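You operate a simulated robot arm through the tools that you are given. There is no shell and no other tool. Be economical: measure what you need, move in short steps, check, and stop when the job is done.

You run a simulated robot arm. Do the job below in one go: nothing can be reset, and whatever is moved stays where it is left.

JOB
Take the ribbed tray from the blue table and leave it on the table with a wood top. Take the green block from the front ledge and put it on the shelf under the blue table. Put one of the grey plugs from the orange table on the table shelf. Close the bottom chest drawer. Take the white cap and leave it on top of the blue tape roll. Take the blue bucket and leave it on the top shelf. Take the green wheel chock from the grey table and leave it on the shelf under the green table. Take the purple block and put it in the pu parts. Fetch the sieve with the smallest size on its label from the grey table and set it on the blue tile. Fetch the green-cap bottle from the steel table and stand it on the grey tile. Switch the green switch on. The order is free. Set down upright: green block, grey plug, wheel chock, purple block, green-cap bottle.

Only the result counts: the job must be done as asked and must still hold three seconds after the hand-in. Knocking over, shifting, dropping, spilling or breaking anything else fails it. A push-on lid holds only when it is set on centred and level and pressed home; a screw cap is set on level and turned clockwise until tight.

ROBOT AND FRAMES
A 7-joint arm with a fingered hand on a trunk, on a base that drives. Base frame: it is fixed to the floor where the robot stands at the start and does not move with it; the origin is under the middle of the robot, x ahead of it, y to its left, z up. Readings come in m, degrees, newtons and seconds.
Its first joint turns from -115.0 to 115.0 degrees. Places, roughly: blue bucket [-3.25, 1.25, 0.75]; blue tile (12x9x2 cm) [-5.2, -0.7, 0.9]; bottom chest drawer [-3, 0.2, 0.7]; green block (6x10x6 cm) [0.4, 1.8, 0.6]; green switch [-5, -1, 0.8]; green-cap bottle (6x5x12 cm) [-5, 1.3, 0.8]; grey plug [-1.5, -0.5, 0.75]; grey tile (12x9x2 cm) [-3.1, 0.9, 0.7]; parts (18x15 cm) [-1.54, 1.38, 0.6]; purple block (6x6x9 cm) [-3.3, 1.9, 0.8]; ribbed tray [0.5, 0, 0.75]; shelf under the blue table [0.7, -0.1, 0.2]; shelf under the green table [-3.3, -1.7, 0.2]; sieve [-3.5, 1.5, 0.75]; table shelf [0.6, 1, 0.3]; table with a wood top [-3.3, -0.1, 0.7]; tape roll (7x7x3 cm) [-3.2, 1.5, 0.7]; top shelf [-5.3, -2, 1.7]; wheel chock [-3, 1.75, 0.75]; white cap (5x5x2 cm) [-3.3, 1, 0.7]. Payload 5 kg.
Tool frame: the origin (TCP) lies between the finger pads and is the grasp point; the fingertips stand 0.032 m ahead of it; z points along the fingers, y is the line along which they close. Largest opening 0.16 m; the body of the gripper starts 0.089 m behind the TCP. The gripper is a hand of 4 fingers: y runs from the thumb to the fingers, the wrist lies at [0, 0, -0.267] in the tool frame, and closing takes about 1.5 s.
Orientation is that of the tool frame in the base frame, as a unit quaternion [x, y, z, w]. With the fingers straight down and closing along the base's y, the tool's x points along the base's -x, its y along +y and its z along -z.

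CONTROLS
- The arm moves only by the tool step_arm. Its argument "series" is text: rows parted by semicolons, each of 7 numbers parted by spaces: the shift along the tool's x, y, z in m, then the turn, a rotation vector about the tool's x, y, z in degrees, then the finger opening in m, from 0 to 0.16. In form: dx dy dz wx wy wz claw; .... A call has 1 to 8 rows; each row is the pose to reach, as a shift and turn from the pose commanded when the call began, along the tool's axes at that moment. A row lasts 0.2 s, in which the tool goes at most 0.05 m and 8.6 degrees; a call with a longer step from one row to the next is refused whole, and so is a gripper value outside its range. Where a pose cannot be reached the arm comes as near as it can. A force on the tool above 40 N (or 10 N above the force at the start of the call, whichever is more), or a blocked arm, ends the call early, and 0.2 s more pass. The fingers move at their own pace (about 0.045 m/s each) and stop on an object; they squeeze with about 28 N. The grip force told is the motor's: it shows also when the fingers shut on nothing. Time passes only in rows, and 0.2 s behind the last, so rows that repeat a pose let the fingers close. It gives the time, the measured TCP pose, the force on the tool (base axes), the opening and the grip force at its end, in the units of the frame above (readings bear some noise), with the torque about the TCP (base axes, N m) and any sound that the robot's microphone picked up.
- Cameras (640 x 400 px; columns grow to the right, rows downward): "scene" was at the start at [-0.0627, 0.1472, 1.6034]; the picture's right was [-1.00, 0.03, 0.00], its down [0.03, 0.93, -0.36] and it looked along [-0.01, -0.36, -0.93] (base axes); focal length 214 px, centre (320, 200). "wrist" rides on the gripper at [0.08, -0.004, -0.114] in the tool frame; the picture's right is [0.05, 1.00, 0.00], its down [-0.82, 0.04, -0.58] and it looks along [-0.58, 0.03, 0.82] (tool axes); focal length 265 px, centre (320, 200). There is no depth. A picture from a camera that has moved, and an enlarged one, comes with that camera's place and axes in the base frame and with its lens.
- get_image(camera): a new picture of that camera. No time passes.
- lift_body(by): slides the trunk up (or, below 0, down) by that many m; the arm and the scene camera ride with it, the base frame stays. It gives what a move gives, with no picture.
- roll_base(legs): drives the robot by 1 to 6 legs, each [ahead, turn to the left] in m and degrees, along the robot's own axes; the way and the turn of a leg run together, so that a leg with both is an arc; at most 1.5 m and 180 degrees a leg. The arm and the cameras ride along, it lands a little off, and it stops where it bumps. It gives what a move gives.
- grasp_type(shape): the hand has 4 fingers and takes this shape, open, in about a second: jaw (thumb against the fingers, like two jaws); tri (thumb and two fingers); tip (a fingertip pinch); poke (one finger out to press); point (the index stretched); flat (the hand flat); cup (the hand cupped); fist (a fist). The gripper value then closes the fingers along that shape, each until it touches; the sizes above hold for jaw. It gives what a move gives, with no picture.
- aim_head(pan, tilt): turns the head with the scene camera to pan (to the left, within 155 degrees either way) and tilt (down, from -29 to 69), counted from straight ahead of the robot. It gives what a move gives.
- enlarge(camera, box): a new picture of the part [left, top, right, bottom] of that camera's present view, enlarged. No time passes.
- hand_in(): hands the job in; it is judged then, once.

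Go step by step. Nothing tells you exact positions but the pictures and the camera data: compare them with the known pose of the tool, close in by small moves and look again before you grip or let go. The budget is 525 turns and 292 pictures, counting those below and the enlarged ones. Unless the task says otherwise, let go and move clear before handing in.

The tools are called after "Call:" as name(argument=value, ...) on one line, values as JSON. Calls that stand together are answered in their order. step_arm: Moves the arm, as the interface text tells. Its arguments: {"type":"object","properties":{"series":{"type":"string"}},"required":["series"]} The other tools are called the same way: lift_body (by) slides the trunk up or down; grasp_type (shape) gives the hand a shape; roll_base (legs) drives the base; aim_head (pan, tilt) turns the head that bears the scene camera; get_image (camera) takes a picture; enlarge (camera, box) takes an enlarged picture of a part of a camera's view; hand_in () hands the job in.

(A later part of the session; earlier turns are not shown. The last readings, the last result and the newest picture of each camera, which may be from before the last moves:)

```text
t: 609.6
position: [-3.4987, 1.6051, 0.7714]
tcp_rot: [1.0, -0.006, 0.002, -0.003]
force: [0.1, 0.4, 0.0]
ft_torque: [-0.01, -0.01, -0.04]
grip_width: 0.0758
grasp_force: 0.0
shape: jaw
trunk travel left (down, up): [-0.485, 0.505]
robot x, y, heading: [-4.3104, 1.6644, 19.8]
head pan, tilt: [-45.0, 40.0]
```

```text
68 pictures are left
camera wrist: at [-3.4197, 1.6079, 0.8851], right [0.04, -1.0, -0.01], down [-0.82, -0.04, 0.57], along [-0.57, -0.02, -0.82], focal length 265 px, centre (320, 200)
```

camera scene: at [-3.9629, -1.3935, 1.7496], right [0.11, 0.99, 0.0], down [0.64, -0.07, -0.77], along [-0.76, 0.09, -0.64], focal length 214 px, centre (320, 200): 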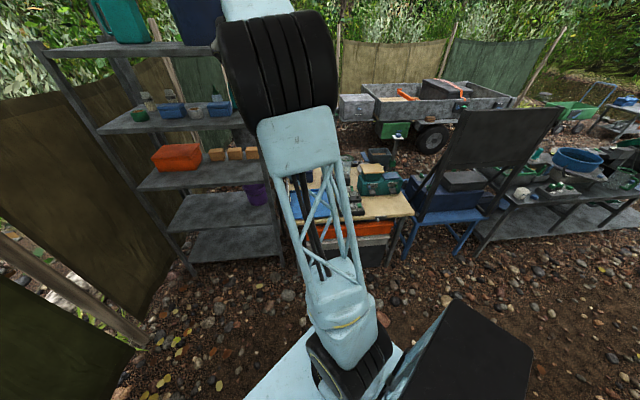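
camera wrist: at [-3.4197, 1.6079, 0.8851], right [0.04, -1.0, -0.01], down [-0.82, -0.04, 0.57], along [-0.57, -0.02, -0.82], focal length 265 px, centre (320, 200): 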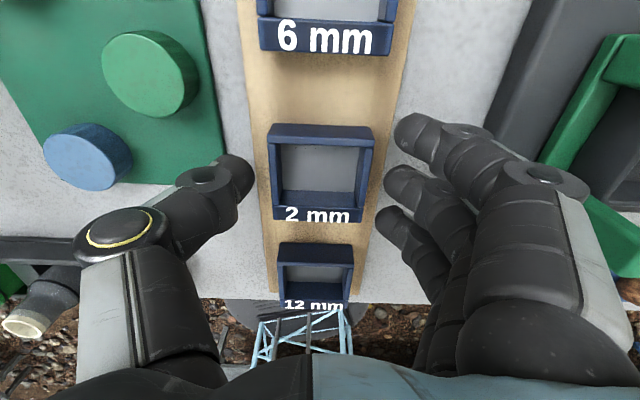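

Call:
step_arm(series="0 0 0.006 0 0 0 0.07;0 0 0.008 0 0 0 0.05;0 0 0.008 0 0 0 0.03;0 0 0.008 0 0 0 0.03;0 0 0.008 0 0 0 0.03")

Call:
step_arm(series="0 0 -0.02 0 0 0 0.03;0 0 -0.06 0 0 0 0.03;0 0 -0.1 0 0 0 0.03;0 0 -0.15 0 0 0 0.03;0 0 -0.2 0 0 0 0.03")

Call:
get_image(camera="wrist")

```text
t: 610.8
position: [-3.4984, 1.6057, 0.7629]
tcp_rot: [1.0, -0.005, 0.002, -0.003]
force: [0.9, -0.9, 1.3]
ft_torque: [-0.03, -0.01, 0.01]
grip_width: 0.0534
grasp_force: 28.8
shape: jaw
trunk travel left (down, up): [-0.485, 0.505]
robot x, y, heading: [-4.3045, 1.6619, 19.6]
head pan, tilt: [-45.0, 40.0]
```

```text
t: 612.0
position: [-3.5009, 1.6081, 0.9631]
tcp_rot: [1.0, -0.007, 0.002, -0.004]
force: [-0.7, 0.2, 0.3]
ft_torque: [0.03, -0.01, 0.0]
grip_width: 0.0531
grasp_force: 28.0
shape: jaw
trunk travel left (down, up): [-0.485, 0.505]
robot x, y, heading: [-4.3043, 1.6629, 19.6]
head pan, tilt: [-45.0, 40.0]
```

```text
67 pictures are left
camera wrist: at [-3.421, 1.6102, 1.0772], right [0.04, -1.0, -0.01], down [-0.82, -0.04, 0.57], along [-0.57, -0.02, -0.82], focal length 265 px, centre (320, 200)
```

wrist: 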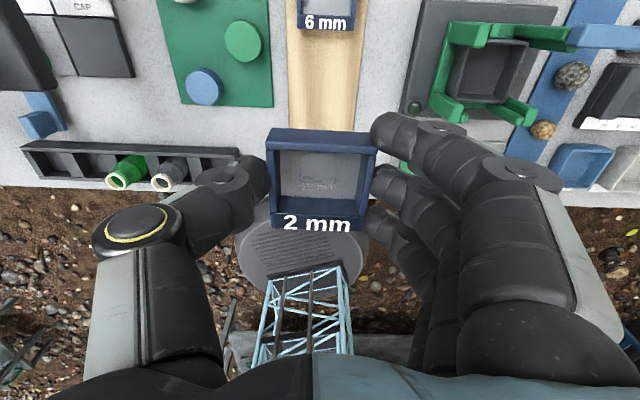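

The 2 mm sieve is in hand. Carry it down the aisle to the blue tile.

Call:
lift_body(by=0.2)

Call:
roll_base(legs=[[0, -107.5], [1.4, 0], [1.35, 0]])

```text
t: 614.1
position: [-3.5008, 1.6062, 1.1627]
tcp_rot: [1.0, -0.006, 0.003, -0.004]
force: [0.2, 0.4, -0.6]
ft_torque: [0.01, -0.02, 0.03]
grip_width: 0.0531
grasp_force: 28.1
shape: jaw
trunk travel left (down, up): [-0.685, 0.305]
robot x, y, heading: [-4.3046, 1.6632, 19.7]
head pan, tilt: [-45.0, 40.0]
```

```text
t: 631.8
position: [-4.2956, -1.7655, 1.1633]
tcp_rot: [-0.619, 0.786, -0.004, 0.0]
force: [-0.2, 0.0, -1.0]
ft_torque: [0.04, 0.0, 0.02]
grip_width: 0.053
grasp_force: 28.2
shape: jaw
trunk travel left (down, up): [-0.685, 0.305]
robot x, y, heading: [-4.0613, -0.9998, -83.4]
head pan, tilt: [-45.0, 40.0]
```

Call:
roll_base(legs=[[0, -96.6], [0.38, 0]])

Call:
get_image(camera="wrist")

```text
t: 638.5
position: [-5.1946, -0.7019, 1.1626]
tcp_rot: [0.164, 0.987, -0.004, -0.002]
force: [-0.4, 0.3, -0.5]
ft_torque: [-0.02, -0.01, 0.01]
grip_width: 0.0531
grasp_force: 27.9
shape: jaw
trunk travel left (down, up): [-0.685, 0.305]
robot x, y, heading: [-4.4452, -1.0053, -178.3]
head pan, tilt: [-45.0, 40.0]
```

```text
66 pictures are left
camera wrist: at [-5.2724, -0.6786, 1.2761], right [0.27, 0.96, -0.01], down [0.79, -0.22, 0.57], along [0.55, -0.16, -0.82], focal length 265 px, centre (320, 200)
```

wrist: 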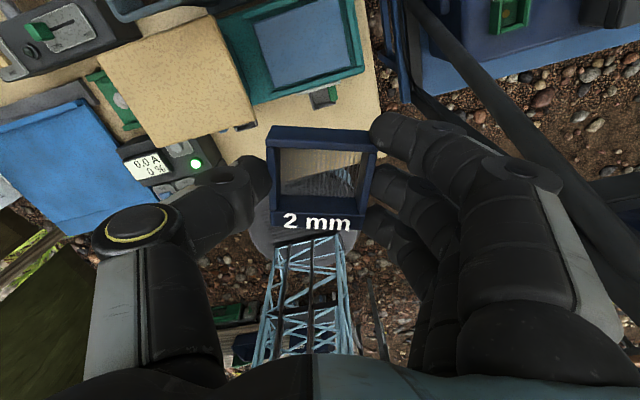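

The LED beside the display is lit – the switch is on. The tile is at about (−5.25, −0.706), top ≈ 0.86. Move above and lower.

Call:
step_arm(series="0.025 -0.011 0 0 0 0 0.03;0.0507 -0.022 0.03 0 0 0 0.03;0.0507 -0.022 0.075 0 0 0 0.03;0.0507 -0.022 0.12 0 0 0 0.03;0.0507 -0.022 0.165 0 0 0 0.03;0.0507 -0.022 0.205 0 0 0 0.03")

Call:
get_image(camera="wrist")

```text
t: 639.9
position: [-5.2512, -0.7051, 0.957]
tcp_rot: [0.164, 0.987, -0.003, -0.003]
force: [-0.8, 0.6, -0.7]
ft_torque: [0.01, 0.03, 0.04]
grip_width: 0.0531
grasp_force: 27.8
shape: jaw
trunk travel left (down, up): [-0.685, 0.305]
robot x, y, heading: [-4.4453, -0.9998, -178.3]
head pan, tilt: [-45.0, 40.0]
```

```text
65 pictures are left
camera wrist: at [-5.3269, -0.6825, 1.0705], right [0.27, 0.96, -0.01], down [0.79, -0.22, 0.57], along [0.55, -0.16, -0.82], focal length 265 px, centre (320, 200)
```

wrist: 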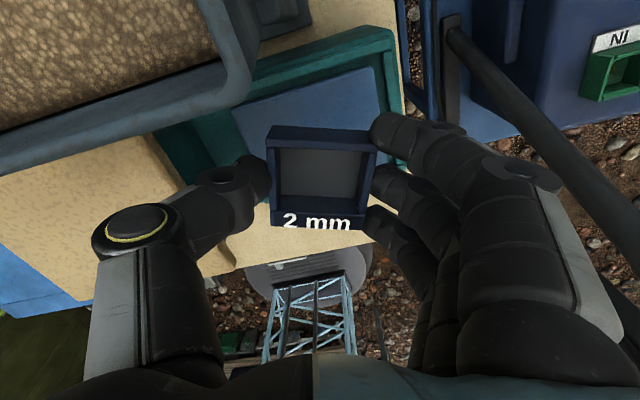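

Call:
step_arm(series="-0.0123 0.004 0.015 0 0 0 0.03;-0.0123 0.004 0.03 0 0 0 0.03;-0.0123 0.004 0.042 0 0 0 0.03;-0.0123 0.004 0.054 0 0 0 0.03;-0.0123 0.004 0.064 0 0 0 0.03;-0.0123 0.004 0.074 0 0 0 0.03;-0.0123 0.004 0.084 0 0 0 0.03")

Call:
get_image(camera="wrist")

```text
t: 641.3
position: [-5.2445, -0.7038, 0.8928]
tcp_rot: [0.163, 0.987, -0.001, -0.009]
force: [3.0, -1.7, 25.0]
ft_torque: [0.0, -0.08, 0.01]
grip_width: 0.0546
grasp_force: 27.9
shape: jaw
trunk travel left (down, up): [-0.685, 0.305]
robot x, y, heading: [-4.4466, -1.0071, -178.3]
head pan, tilt: [-45.0, 40.0]
stopped in row 7: the force on the tool passed its limit at 45 N (the readings are from after the stop); the commanded pose is now the measured one
```

```text
64 pictures are left
camera wrist: at [-5.3194, -0.6828, 1.0086], right [0.27, 0.96, -0.01], down [0.8, -0.22, 0.56], along [0.54, -0.16, -0.83], focal length 265 px, centre (320, 200)
```

wrist: 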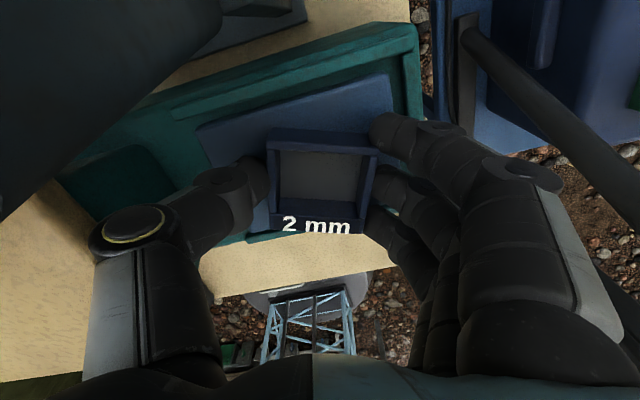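

Call:
step_arm(series="0 0 -0.01 0 0 0 0.03;0.008 -0.005 -0.01 0 0 0 0.03;0.008 -0.005 -0.003 0 0 0 0.03;0.008 -0.005 0 0 0 0 0.03")

Call:
step_arm(series="0 0 0 0 0 0 0.05;0 0 0 0 0 0 0.065;0 0 0 0 0 0 0.075;0 0 0 0 0 0 0.08;0 0 -0.03 0 0 0 0.08;0 0 -0.07 0 0 0 0.08;0 0 -0.12 0 0 0 0.08")

Call:
get_image(camera="wrist")

```text
t: 642.3
position: [-5.2519, -0.7056, 0.8947]
tcp_rot: [0.162, 0.987, -0.002, -0.007]
force: [3.9, -2.2, 28.9]
ft_torque: [0.04, -0.1, -0.03]
grip_width: 0.0546
grasp_force: 27.9
shape: jaw
trunk travel left (down, up): [-0.685, 0.305]
robot x, y, heading: [-4.4447, -1.0045, -178.1]
head pan, tilt: [-45.0, 40.0]
```

```text
t: 643.9
position: [-5.2519, -0.7083, 1.0102]
tcp_rot: [0.163, 0.987, -0.002, -0.006]
force: [-0.2, 0.0, -0.5]
ft_torque: [0.03, 0.04, -0.01]
grip_width: 0.079
grasp_force: 0.1
shape: jaw
trunk travel left (down, up): [-0.685, 0.305]
robot x, y, heading: [-4.4463, -1.0056, -178.1]
head pan, tilt: [-45.0, 40.0]
```

```text
63 pictures are left
camera wrist: at [-5.3281, -0.686, 1.1241], right [0.27, 0.96, -0.01], down [0.79, -0.22, 0.57], along [0.55, -0.16, -0.82], focal length 265 px, centre (320, 200)
```

wrist: 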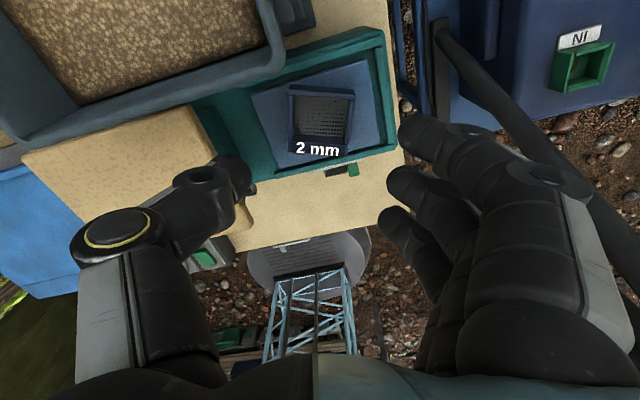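

The sieve is on the blue tile. Next the green-cap bottle on the steel bench: drive back up the aisle and face the bench.

Call:
lift_body(by=0.2)

Call:
roll_base(legs=[[-0.33, 0], [0, 88], [-1.3, 0], [-0.75, 0], [0, -70]])

Call:
aim_head(pan=-20, tilt=40)

Call:
get_image(camera="scene")

```text
t: 646.0
position: [-5.2535, -0.7073, 1.2084]
tcp_rot: [0.163, 0.987, -0.002, -0.007]
force: [-0.7, 0.3, -0.3]
ft_torque: [-0.01, 0.01, 0.03]
grip_width: 0.0793
grasp_force: 0.2
shape: jaw
trunk travel left (down, up): [-0.885, 0.105]
robot x, y, heading: [-4.4507, -1.0023, -178.4]
head pan, tilt: [-45.0, 40.0]
```

```text
t: 665.4
position: [-5.0111, 1.0865, 1.2095]
tcp_rot: [-0.025, 1.0, -0.003, -0.006]
force: [0.7, -0.2, -0.3]
ft_torque: [-0.02, 0.01, 0.02]
grip_width: 0.0793
grasp_force: 0.0
shape: jaw
trunk travel left (down, up): [-0.885, 0.105]
robot x, y, heading: [-4.1507, 1.1094, -156.7]
head pan, tilt: [-45.0, 40.0]
```

```text
t: 666.2
position: [-5.0117, 1.0843, 1.2093]
tcp_rot: [-0.025, 1.0, -0.004, -0.006]
force: [0.1, -0.2, -0.4]
ft_torque: [0.0, 0.0, 0.0]
grip_width: 0.079
grasp_force: 0.1
shape: jaw
trunk travel left (down, up): [-0.885, 0.105]
robot x, y, heading: [-4.1556, 1.1044, -156.6]
head pan, tilt: [-20.0, 40.0]
```

```text
62 pictures are left
camera scene: at [-4.103, 0.9379, 2.0495], right [-0.06, 1.0, 0.0], down [0.64, 0.04, -0.77], along [-0.76, -0.04, -0.64], focal length 214 px, centre (320, 200)
```

scene: 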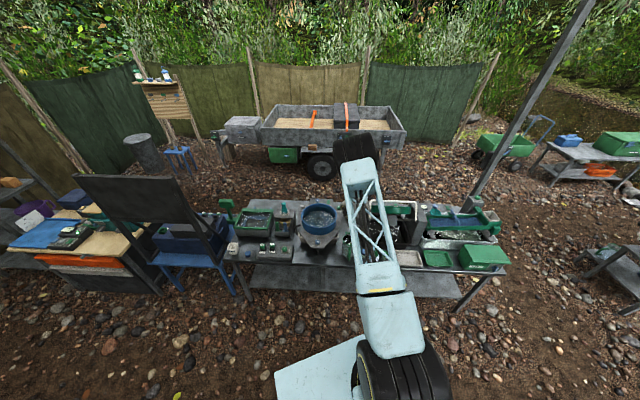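

Call:
get_image(camera="wrist")

Call:
enlarge(camera="scene", box=[220, 180, 520, 310])

```text
61 pictures are left
camera wrist: at [-5.0907, 1.0783, 1.3233], right [-0.1, 0.99, -0.01], down [0.82, 0.09, 0.57], along [0.57, 0.05, -0.82], focal length 265 px, centre (320, 200)
```

wrist: 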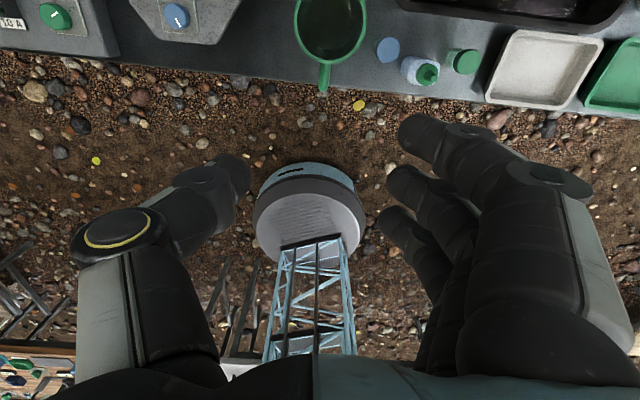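

```text
2.13 times, centred on (370, 245) of scene
camera zoom: at [-4.103, 0.9379, 2.0495], right [-0.06, 1.0, 0.0], down [0.64, 0.04, -0.77], along [-0.76, -0.04, -0.64], focal length 458 px, centre (213, 104)
```

zoom: 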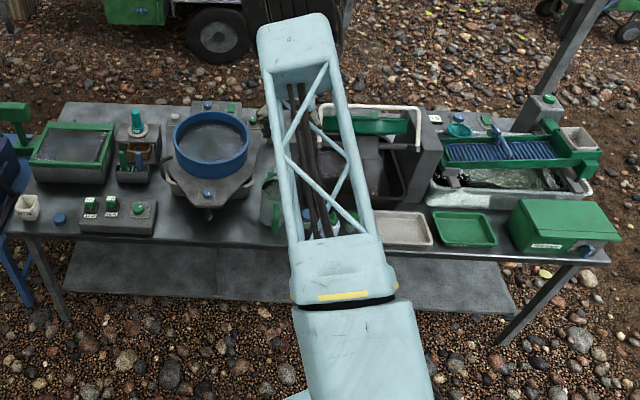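

The bottle stands at about (−5.035, 1.255), between a low blue disc and a low green disc. Move above it.

Call:
step_arm(series="0.008 0.043 0 0 0 0 0.1;0.016 0.086 0 0 0 0 0.1;0.023 0.129 0 0 0 0 0.1;0.031 0.17 0 0 0 0 0.1;0.031 0.17 0.045 0 0 0 0.1;0.031 0.17 0.09 0 0 0 0.1;0.031 0.17 0.135 0 0 0 0.1;0.031 0.17 0.18 0 0 0 0.1")

Call:
get_image(camera="wrist")

```text
t: 668.0
position: [-5.0525, 1.2519, 1.0295]
tcp_rot: [-0.024, 1.0, -0.003, -0.006]
force: [-0.8, 0.7, 0.2]
ft_torque: [-0.02, -0.07, -0.04]
grip_width: 0.0998
grasp_force: 0.0
shape: jaw
trunk travel left (down, up): [-0.885, 0.105]
robot x, y, heading: [-4.1561, 1.1094, -156.8]
head pan, tilt: [-20.0, 40.0]
```

```text
59 pictures are left
camera wrist: at [-5.1316, 1.2454, 1.1439], right [-0.1, 0.99, -0.01], down [0.82, 0.09, 0.57], along [0.56, 0.05, -0.82], focal length 265 px, centre (320, 200)
```

wrist: 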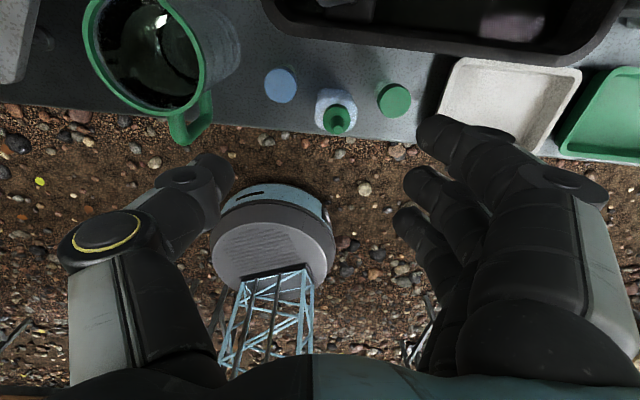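

Call:
step_arm(series="-0.009 0.007 0.03 0 0 0 0.09;-0.017 0.013 0.06 0 0 0 0.09;-0.017 0.013 0.1 0 0 0 0.09")

Call:
get_image(camera="wrist")

```text
t: 668.8
position: [-5.0393, 1.2621, 0.928]
tcp_rot: [-0.025, 1.0, -0.004, -0.006]
force: [-0.4, 0.5, -0.3]
ft_torque: [0.01, -0.06, 0.01]
grip_width: 0.0905
grasp_force: 0.1
shape: jaw
trunk travel left (down, up): [-0.885, 0.105]
robot x, y, heading: [-4.1524, 1.1065, -156.7]
head pan, tilt: [-20.0, 40.0]
```

```text
58 pictures are left
camera wrist: at [-5.118, 1.2553, 1.043], right [-0.1, 0.99, -0.01], down [0.82, 0.09, 0.57], along [0.56, 0.05, -0.82], focal length 265 px, centre (320, 200)
```

wrist: 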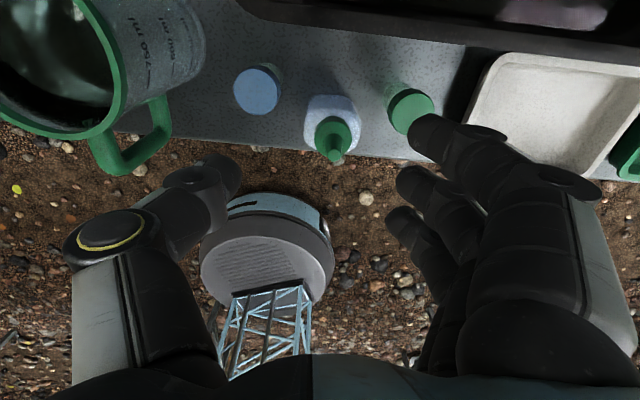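

Call:
step_arm(series="0 0.01 0.02 0 0 0 0.08;0 0.01 0.06 0 0 0 0.078;0 0.01 0.095 0 0 0 0.078;0 0.01 0.115 0 0 0 0.078")

Call:
get_image(camera="wrist")

```text
t: 670.0
position: [-5.0763, 1.2672, 0.8532]
tcp_rot: [-0.032, 0.999, 0.0, -0.029]
force: [0.5, 0.5, 0.4]
ft_torque: [-0.03, 0.0, 0.03]
grip_width: 0.0784
grasp_force: 0.1
shape: jaw
trunk travel left (down, up): [-0.885, 0.105]
robot x, y, heading: [-4.1524, 1.1046, -156.6]
head pan, tilt: [-20.0, 40.0]
stopped in row 4: the arm was blocked; the commanded pose is now the measured one
```

```text
57 pictures are left
camera wrist: at [-5.1494, 1.2579, 0.9725], right [-0.12, 0.99, 0.01], down [0.84, 0.09, 0.53], along [0.53, 0.07, -0.85], focal length 265 px, centre (320, 200)
```

wrist: 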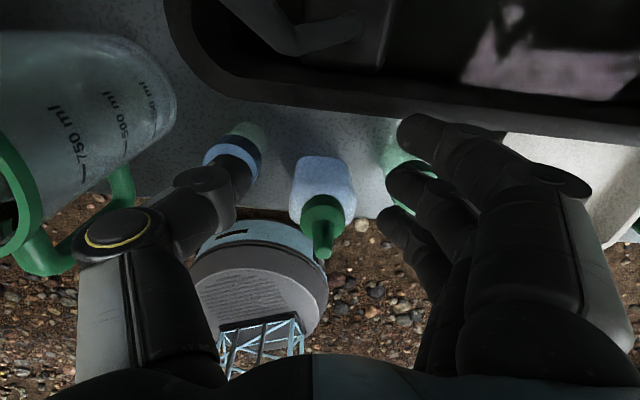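

Something blocked. Raise first and recheck.

Call:
step_arm(series="0 0 -0.03 0 0 0 0.085;0 0 -0.07 0 0 0 0.085;0 0 -0.11 0 0 0 0.085")

Call:
get_image(camera="wrist")

Call:
get_image(camera="scene")

```text
t: 670.8
position: [-5.0658, 1.265, 0.9574]
tcp_rot: [-0.031, 0.999, 0.0, -0.026]
force: [1.4, -0.8, -0.1]
ft_torque: [0.06, 0.07, -0.03]
grip_width: 0.0842
grasp_force: 0.1
shape: jaw
trunk travel left (down, up): [-0.885, 0.105]
robot x, y, heading: [-4.1526, 1.1051, -156.7]
head pan, tilt: [-20.0, 40.0]
```

```text
56 pictures are left
camera wrist: at [-5.1401, 1.2564, 1.0753], right [-0.11, 0.99, 0.01], down [0.84, 0.09, 0.54], along [0.53, 0.07, -0.84], focal length 265 px, centre (320, 200)
```

wrist: 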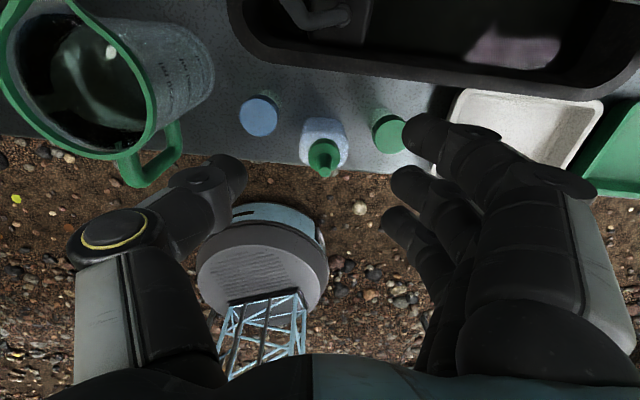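

```text
55 pictures are left
camera scene: at [-4.1017, 0.9371, 2.0493], right [-0.06, 1.0, 0.0], down [0.64, 0.04, -0.77], along [-0.77, -0.04, -0.64], focal length 214 px, centre (320, 200)
```

scene: 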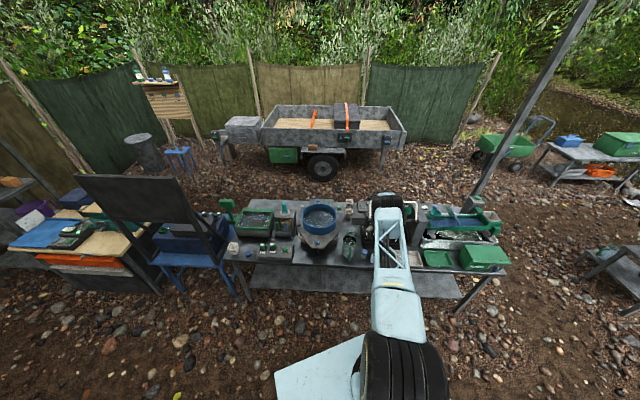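

All still standing. The arm was stretched low from a high trunk; I'll trade trunk height for arm height, and rotate the grip to close front-to-back, avoiding the small vials.

Call:
step_arm(series="0 0 -0.05 0 0 -8 0.085;0 0 -0.1 0 0 -16 0.085;0 0 -0.15 0 0 -24 0.085;0 0 -0.2 0 0 -32 0.085;0 0 -0.25 0 0 -40 0.085;0 0 -0.3 0 0 -48 0.085")

Call:
lift_body(by=-0.3)

Call:
step_arm(series="0 0 0 0 0 -8 0.085;0 0 0 0 0 -16 0.085;0 0 0 0 0 -24 0.085;0 0 0 0 0 -32 0.085;0 0 0 0 0 -38 0.085")

Call:
get_image(camera="wrist")

```text
t: 672.2
position: [-5.0453, 1.2668, 1.26]
tcp_rot: [-0.436, 0.9, 0.01, -0.024]
force: [0.7, 0.3, -0.4]
ft_torque: [0.04, 0.06, -0.01]
grip_width: 0.0846
grasp_force: 0.1
shape: jaw
trunk travel left (down, up): [-0.885, 0.105]
robot x, y, heading: [-4.1536, 1.102, -156.7]
head pan, tilt: [-20.0, 40.0]
```

```text
t: 675.2
position: [-5.0465, 1.2667, 0.9571]
tcp_rot: [-0.435, 0.9, 0.01, -0.024]
force: [-0.7, 0.3, 0.1]
ft_torque: [0.0, -0.01, -0.02]
grip_width: 0.0841
grasp_force: 0.0
shape: jaw
trunk travel left (down, up): [-0.585, 0.405]
robot x, y, heading: [-4.1541, 1.106, -156.9]
head pan, tilt: [-20.0, 40.0]
```

```text
t: 676.4
position: [-5.0475, 1.2662, 0.9582]
tcp_rot: [-0.704, 0.71, 0.019, -0.019]
force: [0.5, 0.5, -0.1]
ft_torque: [-0.01, -0.01, -0.05]
grip_width: 0.0842
grasp_force: 0.0
shape: jaw
trunk travel left (down, up): [-0.585, 0.405]
robot x, y, heading: [-4.1552, 1.1055, -156.7]
head pan, tilt: [-20.0, 40.0]
```

```text
54 pictures are left
camera wrist: at [-5.0379, 1.1866, 1.0712], right [-1.0, -0.05, 0.05], down [-0.01, 0.82, 0.58], along [-0.07, 0.58, -0.81], focal length 265 px, centre (320, 200)
```

wrist: 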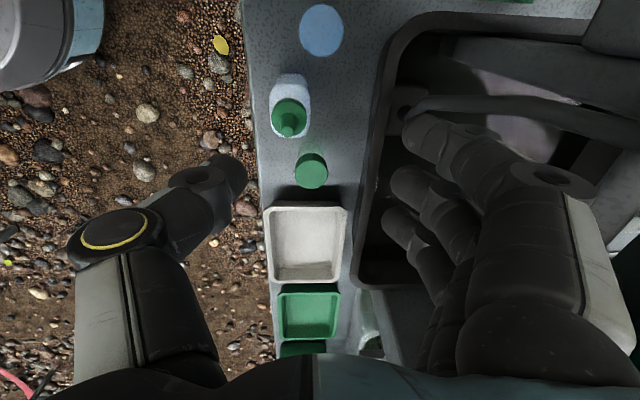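

Call:
step_arm(series="0.001 -0.01 0.03 1.5 0 0 0.085;0.002 -0.0195 0.06 3 0 0 0.085;0.002 -0.0195 0.1 3 0 0 0.085;0.002 -0.0195 0.13 3 0 0 0.085;0.002 -0.0195 0.15 3 0 0 0.085")

Call:
get_image(camera="wrist")

```text
t: 677.6
position: [-5.036, 1.2659, 0.8049]
tcp_rot: [-0.704, 0.71, 0.001, 0.0]
force: [-0.5, -0.1, 0.1]
ft_torque: [0.03, -0.01, 0.03]
grip_width: 0.0843
grasp_force: 0.2
shape: jaw
trunk travel left (down, up): [-0.585, 0.405]
robot x, y, heading: [-4.1516, 1.104, -156.6]
head pan, tilt: [-20.0, 40.0]
```

```text
53 pictures are left
camera wrist: at [-5.0331, 1.1853, 0.9192], right [-1.0, -0.04, 0.0], down [-0.04, 0.82, 0.58], along [-0.03, 0.58, -0.82], focal length 265 px, centre (320, 200)
```

wrist: 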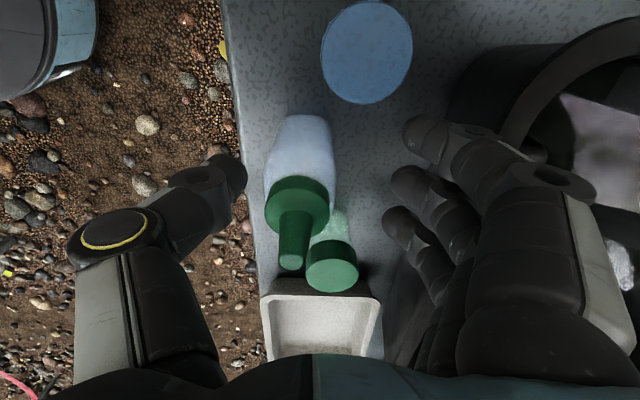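

Call:
step_arm(series="0.006 -0.011 0 0 0 0 0.085;0.006 -0.011 0.012 0 0 0 0.085;0.006 -0.011 0.018 0 0 0 0.07;0.006 -0.011 0.018 0 0 0 0.05;0.006 -0.011 0.018 0 0 0 0.03;0.006 -0.011 0.018 0 0 0 0.03;0.006 -0.011 0.018 0 0 0 0.03;0.006 -0.011 0.018 0 0 0 0.03")

Call:
step_arm(series="0 0 -0.03 0 0 0 0.03;0 0 -0.07 0 0 0 0.03;0 0 -0.12 0 0 0 0.03;0 0 -0.17 0 0 0 0.03;0 0 -0.22 0 0 0 0.03")

Call:
get_image(camera="wrist")

```text
t: 679.4
position: [-5.0245, 1.2583, 0.7894]
tcp_rot: [-0.704, 0.71, 0.0, 0.0]
force: [-0.3, -0.5, 0.0]
ft_torque: [0.0, 0.03, 0.02]
grip_width: 0.028
grasp_force: 16.9
shape: jaw
trunk travel left (down, up): [-0.585, 0.405]
robot x, y, heading: [-4.1535, 1.106, -156.4]
head pan, tilt: [-20.0, 40.0]
```

```text
t: 680.6
position: [-5.0263, 1.258, 1.0114]
tcp_rot: [-0.704, 0.71, 0.0, 0.0]
force: [0.0, -0.2, -0.6]
ft_torque: [0.0, 0.02, 0.03]
grip_width: 0.027
grasp_force: 28.2
shape: jaw
trunk travel left (down, up): [-0.585, 0.405]
robot x, y, heading: [-4.1539, 1.1047, -156.6]
head pan, tilt: [-20.0, 40.0]
```

```text
52 pictures are left
camera wrist: at [-5.0224, 1.1785, 1.1242], right [-1.0, -0.04, 0.0], down [-0.04, 0.82, 0.58], along [-0.02, 0.58, -0.82], focal length 265 px, centre (320, 200)
```

wrist: 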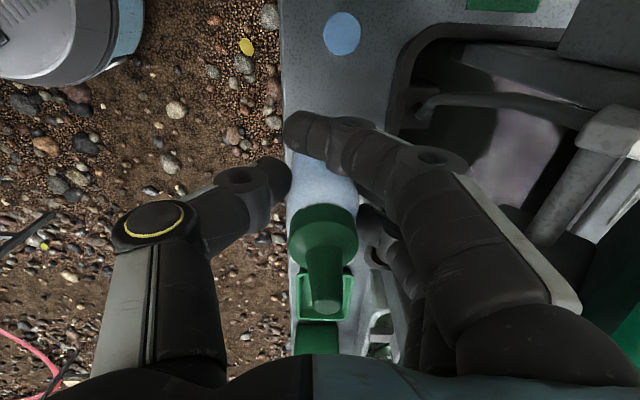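

Bottle held. Raise and turn around toward the grey tile.

Call:
lift_body(by=0.2)

Call:
roll_base(legs=[[0, 100], [0, 73], [0.1, 0]])

Call:
get_image(camera="wrist")

```text
t: 682.8
position: [-5.0262, 1.2586, 1.2096]
tcp_rot: [-0.705, 0.71, -0.001, 0.0]
force: [0.6, 0.2, -0.8]
ft_torque: [-0.02, 0.01, 0.0]
grip_width: 0.0267
grasp_force: 27.3
shape: jaw
trunk travel left (down, up): [-0.785, 0.205]
robot x, y, heading: [-4.1535, 1.1082, -156.7]
head pan, tilt: [-20.0, 40.0]
```

```text
t: 691.7
position: [-3.2001, 0.8918, 1.2088]
tcp_rot: [0.747, 0.665, 0.0, -0.001]
force: [1.3, 1.2, -1.1]
ft_torque: [-0.03, 0.02, 0.04]
grip_width: 0.0263
grasp_force: 27.8
shape: jaw
trunk travel left (down, up): [-0.785, 0.205]
robot x, y, heading: [-4.0568, 1.1346, 17.0]
head pan, tilt: [-20.0, 40.0]
```

```text
51 pictures are left
camera wrist: at [-3.1951, 0.9725, 1.3223], right [1.0, -0.06, 0.0], down [-0.05, -0.82, 0.58], along [-0.04, -0.58, -0.82], focal length 265 px, centre (320, 200)
```

wrist: 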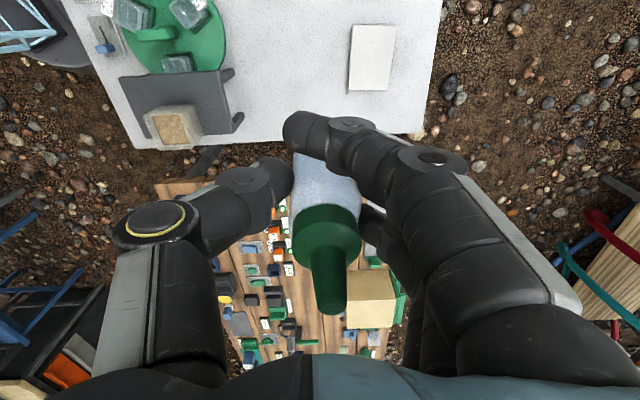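

Call:
roll_base(legs=[[0.05, 0]])

Call:
step_arm(series="-0.002 0.024 0.03 0 0 0 0.02;-0.0045 0.048 0.06 0 0 0 0.02;-0.0045 0.048 0.1 0 0 0 0.02;-0.0045 0.048 0.145 0 0 0 0.02;-0.0045 0.048 0.19 0 0 0 0.02;-0.0045 0.048 0.235 0 0 0 0.02;-0.0045 0.048 0.28 0 0 0 0.02")

Call:
get_image(camera="wrist")

```text
t: 692.7
position: [-3.1523, 0.9071, 1.2089]
tcp_rot: [0.746, 0.666, -0.001, -0.001]
force: [1.1, 0.0, -1.2]
ft_torque: [-0.02, 0.06, 0.03]
grip_width: 0.0261
grasp_force: 28.4
shape: jaw
trunk travel left (down, up): [-0.785, 0.205]
robot x, y, heading: [-4.0094, 1.1484, 17.0]
head pan, tilt: [-20.0, 40.0]
```

```text
t: 694.3
position: [-3.1077, 0.8975, 0.9297]
tcp_rot: [0.747, 0.665, 0.001, 0.0]
force: [-0.2, 0.0, -0.2]
ft_torque: [0.02, 0.04, -0.01]
grip_width: 0.0254
grasp_force: 28.1
shape: jaw
trunk travel left (down, up): [-0.785, 0.205]
robot x, y, heading: [-4.0039, 1.1531, 16.9]
head pan, tilt: [-20.0, 40.0]
```

```text
50 pictures are left
camera wrist: at [-3.103, 0.9787, 1.0434], right [1.0, -0.06, 0.0], down [-0.05, -0.82, 0.58], along [-0.04, -0.58, -0.82], focal length 265 px, centre (320, 200)
```

wrist: 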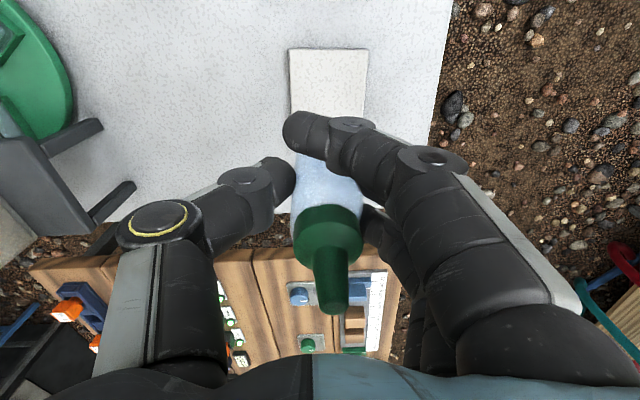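

Call:
step_arm(series="0 0 0.04 0 0 0 0.02;0 0 0.08 0 0 0 0.02;0 0 0.105 0 0 0 0.02;0 0 0.115 0 0 0 0.02;0 0 0.122 0 0 0 0.02;0 0 0.129 0 0 0 0.02;0 0 0.136 0 0 0 0.02")

Call:
get_image(camera="wrist")

```text
t: 695.9
position: [-3.1049, 0.8973, 0.8016]
tcp_rot: [0.746, 0.666, 0.002, 0.002]
force: [-4.6, 1.9, 31.3]
ft_torque: [-0.33, -0.18, -0.01]
grip_width: 0.0267
grasp_force: 28.4
shape: jaw
trunk travel left (down, up): [-0.785, 0.205]
robot x, y, heading: [-4.0083, 1.1495, 17.2]
head pan, tilt: [-20.0, 40.0]
```

```text
49 pictures are left
camera wrist: at [-3.1021, 0.9779, 0.9136], right [1.0, -0.06, 0.01], down [-0.05, -0.81, 0.58], along [-0.03, -0.58, -0.82], focal length 265 px, centre (320, 200)
```

wrist: 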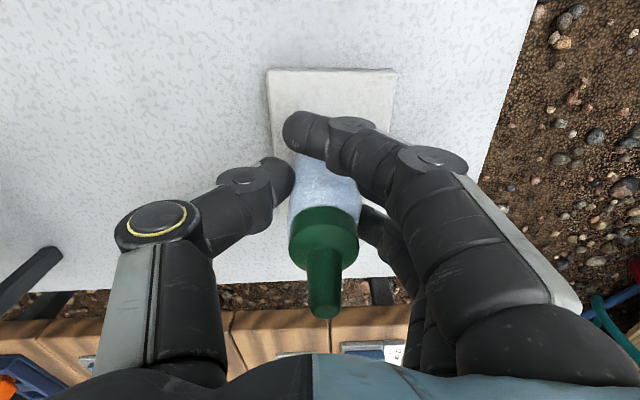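

Contact on the tile. Release and rise.

Call:
step_arm(series="0 0 -0.003 0 0 0 0.035;0 0 -0.003 0 0 0 0.05;0 0 -0.003 0 0 0 0.07;0 0 -0.003 0 0 0 0.085;0 0 -0.003 0 0 0 0.09;0 0 -0.05 0 0 0 0.09;0 0 -0.1 0 0 0 0.09;0 0 -0.15 0 0 0 0.09")

Call:
get_image(camera="wrist")

```text
t: 697.7
position: [-3.1113, 0.9002, 0.946]
tcp_rot: [0.746, 0.666, 0.0, -0.001]
force: [-0.1, 0.5, -0.9]
ft_torque: [-0.06, -0.06, -0.01]
grip_width: 0.0888
grasp_force: 0.1
shape: jaw
trunk travel left (down, up): [-0.785, 0.205]
robot x, y, heading: [-4.0104, 1.153, 16.9]
head pan, tilt: [-20.0, 40.0]
```

```text
48 pictures are left
camera wrist: at [-3.1053, 0.9818, 1.0595], right [1.0, -0.06, 0.0], down [-0.05, -0.82, 0.58], along [-0.04, -0.57, -0.82], focal length 265 px, centre (320, 200)
```

wrist: 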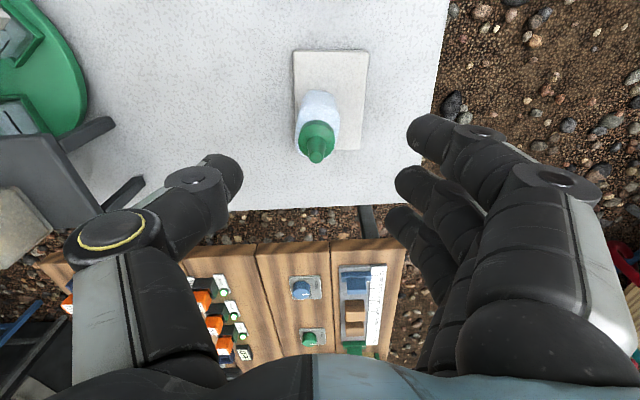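

The bottle stands on the grey tile. Next the purple block; reposition along the inner side.

Call:
lift_body(by=0.2)

Call:
roll_base(legs=[[-0.15, 0], [0, 73], [0.95, 0], [0, -68]])

Call:
get_image(camera="wrist")

```text
t: 699.8
position: [-3.1079, 0.9003, 1.1451]
tcp_rot: [0.746, 0.666, 0.0, -0.001]
force: [-0.7, 0.7, 0.7]
ft_torque: [-0.05, -0.05, 0.01]
grip_width: 0.0892
grasp_force: 0.1
shape: jaw
trunk travel left (down, up): [-0.985, 0.005]
robot x, y, heading: [-4.0028, 1.1516, 17.1]
head pan, tilt: [-20.0, 40.0]
```

```text
t: 712.3
position: [-3.2572, 1.9018, 1.1449]
tcp_rot: [0.713, 0.701, 0.0, -0.001]
force: [0.0, -0.2, -0.2]
ft_torque: [0.05, -0.03, -0.01]
grip_width: 0.0895
grasp_force: 0.0
shape: jaw
trunk travel left (down, up): [-0.985, 0.005]
robot x, y, heading: [-4.1769, 2.0628, 22.9]
head pan, tilt: [-20.0, 40.0]
```

```text
47 pictures are left
camera wrist: at [-3.261, 1.9824, 1.2589], right [1.0, 0.03, 0.0], down [0.03, -0.82, 0.58], along [0.02, -0.58, -0.82], focal length 265 px, centre (320, 200)
```

wrist: 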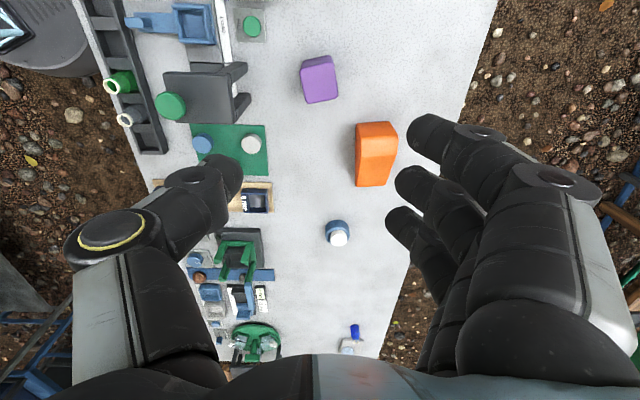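

Call:
step_arm(series="-0.007 0.003 -0.04 0 0 0 0.1;-0.014 0.003 -0.085 0 0 0 0.1;-0.021 0.003 -0.13 0 0 0 0.1;-0.021 0.003 -0.175 0 0 0 0.1;-0.021 0.003 -0.22 0 0 0 0.1")

Call:
lift_body(by=-0.38)

Call:
step_arm(series="0 0 0.04 0 0 0 0.1;0 0 0.08 0 0 0 0.1;0 0 0.1 0 0 0 0.1")

Call:
get_image(camera="wrist")

```text
t: 713.5
position: [-3.257, 1.8791, 1.3656]
tcp_rot: [0.713, 0.701, 0.0, -0.001]
force: [-0.2, -0.4, -0.9]
ft_torque: [0.0, -0.03, -0.02]
grip_width: 0.0995
grasp_force: 0.0
shape: jaw
trunk travel left (down, up): [-0.985, 0.005]
robot x, y, heading: [-4.176, 2.0617, 22.5]
head pan, tilt: [-20.0, 40.0]
```

```text
t: 717.2
position: [-3.255, 1.8791, 0.9846]
tcp_rot: [0.713, 0.701, 0.0, -0.001]
force: [1.1, -0.6, -0.2]
ft_torque: [0.02, 0.02, -0.04]
grip_width: 0.0995
grasp_force: 0.1
shape: jaw
trunk travel left (down, up): [-0.605, 0.385]
robot x, y, heading: [-4.174, 2.0636, 22.6]
head pan, tilt: [-20.0, 40.0]
```

```text
t: 718.0
position: [-3.2538, 1.8797, 0.8854]
tcp_rot: [0.713, 0.701, 0.0, -0.001]
force: [-0.4, -0.4, 0.1]
ft_torque: [-0.02, 0.01, -0.01]
grip_width: 0.0997
grasp_force: 0.1
shape: jaw
trunk travel left (down, up): [-0.605, 0.385]
robot x, y, heading: [-4.1815, 2.0636, 22.3]
head pan, tilt: [-20.0, 40.0]
```

```text
46 pictures are left
camera wrist: at [-3.2569, 1.9613, 0.9997], right [1.0, 0.03, 0.0], down [0.03, -0.82, 0.58], along [0.02, -0.58, -0.82], focal length 265 px, centre (320, 200)
```

wrist: 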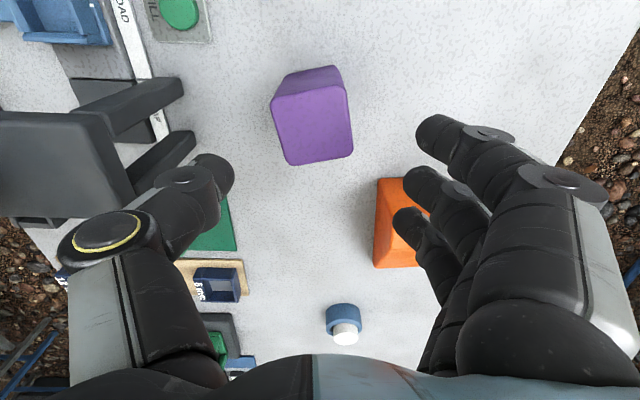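

Call:
step_arm(series="0.007 -0.003 0 0 0 -6 0.09;0.013 -0.006 0.02 0 0 -11 0.085;0.013 -0.006 0.06 0 0 -11 0.085;0.013 -0.006 0.09 0 0 -11 0.085;0.013 -0.006 0.11 0 0 -11 0.085")

Call:
get_image(camera="wrist")

```text
t: 719.2
position: [-3.2608, 1.8909, 0.7721]
tcp_rot: [0.643, 0.766, 0.001, -0.001]
force: [0.2, 1.2, -0.9]
ft_torque: [0.02, -0.03, -0.02]
grip_width: 0.0855
grasp_force: 0.0
shape: jaw
trunk travel left (down, up): [-0.605, 0.385]
robot x, y, heading: [-4.1777, 2.0648, 22.6]
head pan, tilt: [-20.0, 40.0]
```

```text
45 pictures are left
camera wrist: at [-3.2797, 1.97, 0.8864], right [0.97, 0.22, 0.0], down [0.18, -0.8, 0.58], along [0.13, -0.56, -0.82], focal length 265 px, centre (320, 200)
```

wrist: 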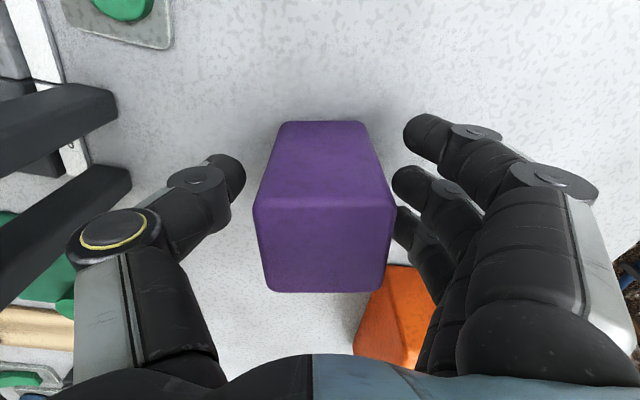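

Aligned. Close and lift.

Call:
step_arm(series="0 0 0 0 0 0 0.07;0 0 0 0 0 0 0.05;0 0 0 0 0 0 0.03;0 0 0 0 0 0 0.03;0 0 0 0 0 0 0.03")

Call:
step_arm(series="0 0 -0.04 0 0 0 0.03;0 0 -0.08 0 0 0 0.03;0 0 -0.12 0 0 0 0.03;0 0 -0.17 0 0 0 0.03;0 0 -0.22 0 0 0 0.03;0 0 -0.27 0 0 0 0.03")

Call:
get_image(camera="wrist")

```text
t: 720.4
position: [-3.2617, 1.8909, 0.774]
tcp_rot: [0.643, 0.766, 0.0, -0.001]
force: [0.0, 0.2, -0.3]
ft_torque: [-0.01, -0.02, -0.02]
grip_width: 0.0478
grasp_force: 27.6
shape: jaw
trunk travel left (down, up): [-0.605, 0.385]
robot x, y, heading: [-4.1786, 2.0664, 22.6]
head pan, tilt: [-20.0, 40.0]
```

```text
t: 721.8
position: [-3.2598, 1.8922, 1.045]
tcp_rot: [0.643, 0.766, 0.0, -0.001]
force: [-0.2, -0.1, -0.5]
ft_torque: [-0.03, -0.05, 0.04]
grip_width: 0.0475
grasp_force: 28.4
shape: jaw
trunk travel left (down, up): [-0.605, 0.385]
robot x, y, heading: [-4.1769, 2.0626, 22.6]
head pan, tilt: [-20.0, 40.0]
```

```text
44 pictures are left
camera wrist: at [-3.2782, 1.9704, 1.1589], right [0.97, 0.22, 0.0], down [0.18, -0.8, 0.58], along [0.13, -0.56, -0.82], focal length 265 px, centre (320, 200)
```

wrist: 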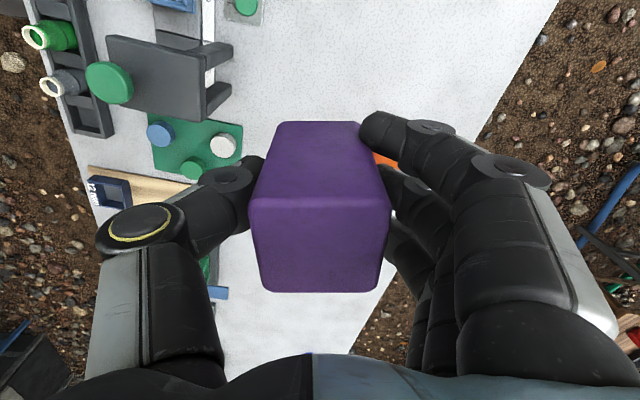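

Purple block held. Raise, retract the hand to the front, and go round the north side to the generator table.

Call:
lift_body(by=0.15)

Call:
step_arm(series="0.038 -0.024 0 0 0 0 0.03;0.076 -0.048 0 0 0 0 0.03;0.114 -0.072 0 0 0 0 0.03;0.152 -0.096 0 0 0 0 0.03;0.19 -0.12 0 0 0 0 0.03;0.228 -0.144 0 0 0 0 0.03;0.266 -0.168 0 0 0 0 0.03;0.304 -0.192 0 0 0 0 0.03")

Call:
step_arm(series="0.038 -0.024 0 0 0 0 0.03;0.076 -0.048 0 0 0 0 0.03;0.114 -0.072 0 0 0 0 0.03;0.152 -0.096 0 0 0 0 0.03")

Call:
roll_base(legs=[[-0.1, 0], [0, 60], [0.75, 0], [0, -83]])

Call:
aim_head(pan=-20, tilt=35)

Call:
get_image(camera="scene")

```text
t: 723.6
position: [-3.2588, 1.8917, 1.1946]
tcp_rot: [0.643, 0.766, 0.0, -0.001]
force: [0.1, 0.6, -0.9]
ft_torque: [0.04, 0.02, 0.01]
grip_width: 0.0474
grasp_force: 28.0
shape: jaw
trunk travel left (down, up): [-0.755, 0.235]
robot x, y, heading: [-4.1777, 2.0631, 22.7]
head pan, tilt: [-20.0, 40.0]
```

```text
t: 725.4
position: [-3.5042, 2.158, 1.1986]
tcp_rot: [0.643, 0.766, 0.001, 0.0]
force: [0.0, 0.0, -0.9]
ft_torque: [-0.01, -0.01, -0.04]
grip_width: 0.0473
grasp_force: 28.1
shape: jaw
trunk travel left (down, up): [-0.755, 0.235]
robot x, y, heading: [-4.1763, 2.0662, 22.7]
head pan, tilt: [-20.0, 40.0]
```

```text
t: 726.4
position: [-3.6225, 2.2892, 1.1971]
tcp_rot: [0.643, 0.766, 0.0, 0.0]
force: [-0.2, -0.8, -0.8]
ft_torque: [0.03, -0.03, -0.03]
grip_width: 0.0474
grasp_force: 27.9
shape: jaw
trunk travel left (down, up): [-0.755, 0.235]
robot x, y, heading: [-4.1765, 2.0601, 22.6]
head pan, tilt: [-20.0, 40.0]
```

```text
t: 737.8
position: [-3.5885, 2.7638, 1.197]
tcp_rot: [0.78, 0.626, 0.0, 0.0]
force: [-0.2, -0.7, -1.0]
ft_torque: [0.01, -0.03, 0.0]
grip_width: 0.0468
grasp_force: 28.2
shape: jaw
trunk travel left (down, up): [-0.755, 0.235]
robot x, y, heading: [-4.1877, 2.7698, 0.0]
head pan, tilt: [-20.0, 40.0]
```

```text
t: 738.4
position: [-3.5895, 2.7628, 1.1975]
tcp_rot: [0.78, 0.626, 0.0, 0.0]
force: [-0.6, 0.4, -3.0]
ft_torque: [0.02, -0.03, 0.0]
grip_width: 0.0464
grasp_force: 27.9
shape: jaw
trunk travel left (down, up): [-0.755, 0.235]
robot x, y, heading: [-4.1891, 2.7703, 0.1]
head pan, tilt: [-20.0, 35.0]
```

```text
43 pictures are left
camera scene: at [-4.1655, 2.9411, 1.927], right [-0.34, -0.94, 0.0], down [-0.54, 0.2, -0.82], along [0.77, -0.28, -0.57], focal length 214 px, centre (320, 200)
```

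scene: 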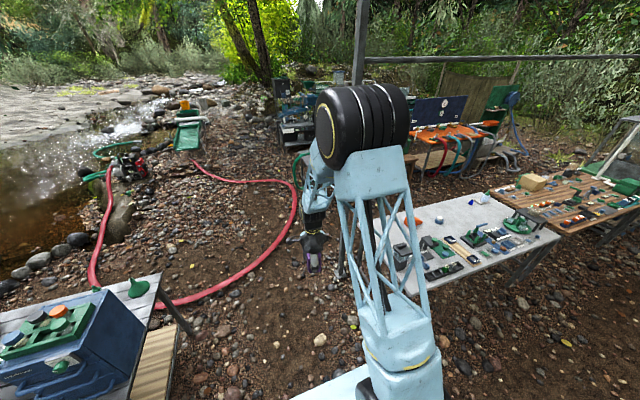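

Call:
roll_base(legs=[[0, 20], [0.65, 0], [0, -20], [1.3, 0], [0, -90], [1.45, 0]])

```text
t: 761.3
position: [-2.1214, 0.9947, 1.1972]
tcp_rot: [0.997, -0.078, 0.001, 0.001]
force: [0.1, 0.8, -1.6]
ft_torque: [0.01, 0.01, -0.03]
grip_width: 0.0463
grasp_force: 28.3
shape: jaw
trunk travel left (down, up): [-0.755, 0.235]
robot x, y, heading: [-2.1522, 1.5932, -86.3]
head pan, tilt: [-20.0, 35.0]
```

Call:
roll_base(legs=[[0, 78]])

Call:
get_image(camera="wrist")

```text
t: 765.2
position: [-1.5642, 1.4956, 1.1973]
tcp_rot: [0.826, 0.564, 0.0, -0.001]
force: [0.0, 0.2, -2.7]
ft_torque: [0.0, -0.01, 0.0]
grip_width: 0.0461
grasp_force: 27.7
shape: jaw
trunk travel left (down, up): [-0.755, 0.235]
robot x, y, heading: [-2.1524, 1.588, -8.7]
head pan, tilt: [-20.0, 35.0]
```

```text
42 pictures are left
camera wrist: at [-1.5388, 1.5719, 1.3108], right [0.95, -0.32, 0.0], down [-0.26, -0.77, 0.58], along [-0.18, -0.55, -0.82], focal length 265 px, centre (320, 200)
```

wrist: 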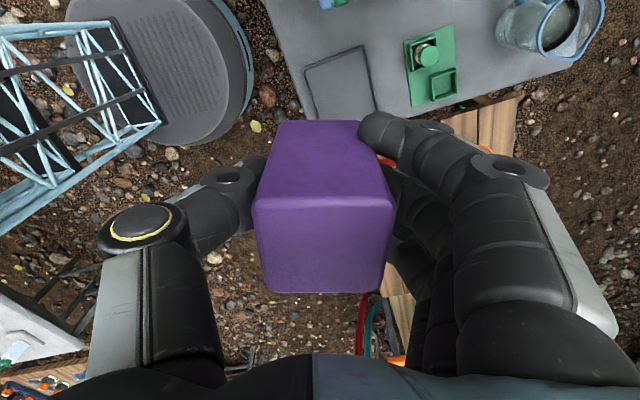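

Call:
enlarge(camera="wrist", box=[270, 20, 430, 130])

```text
3.64 times, centred on (350, 75) of wrist
camera zoom: at [-1.5388, 1.5719, 1.3108], right [0.95, -0.32, 0.0], down [-0.26, -0.77, 0.58], along [-0.18, -0.55, -0.82], focal length 965 px, centre (211, 654)
```

zoom: 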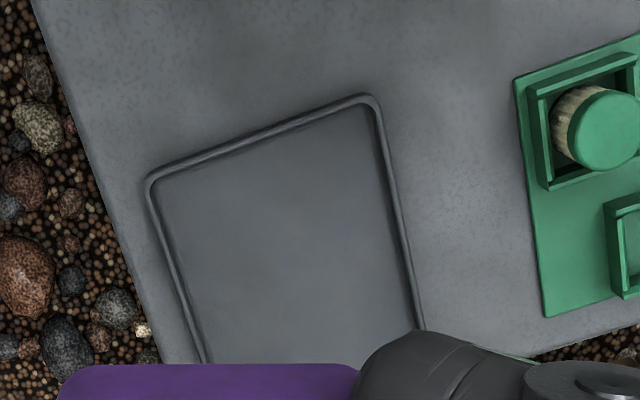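

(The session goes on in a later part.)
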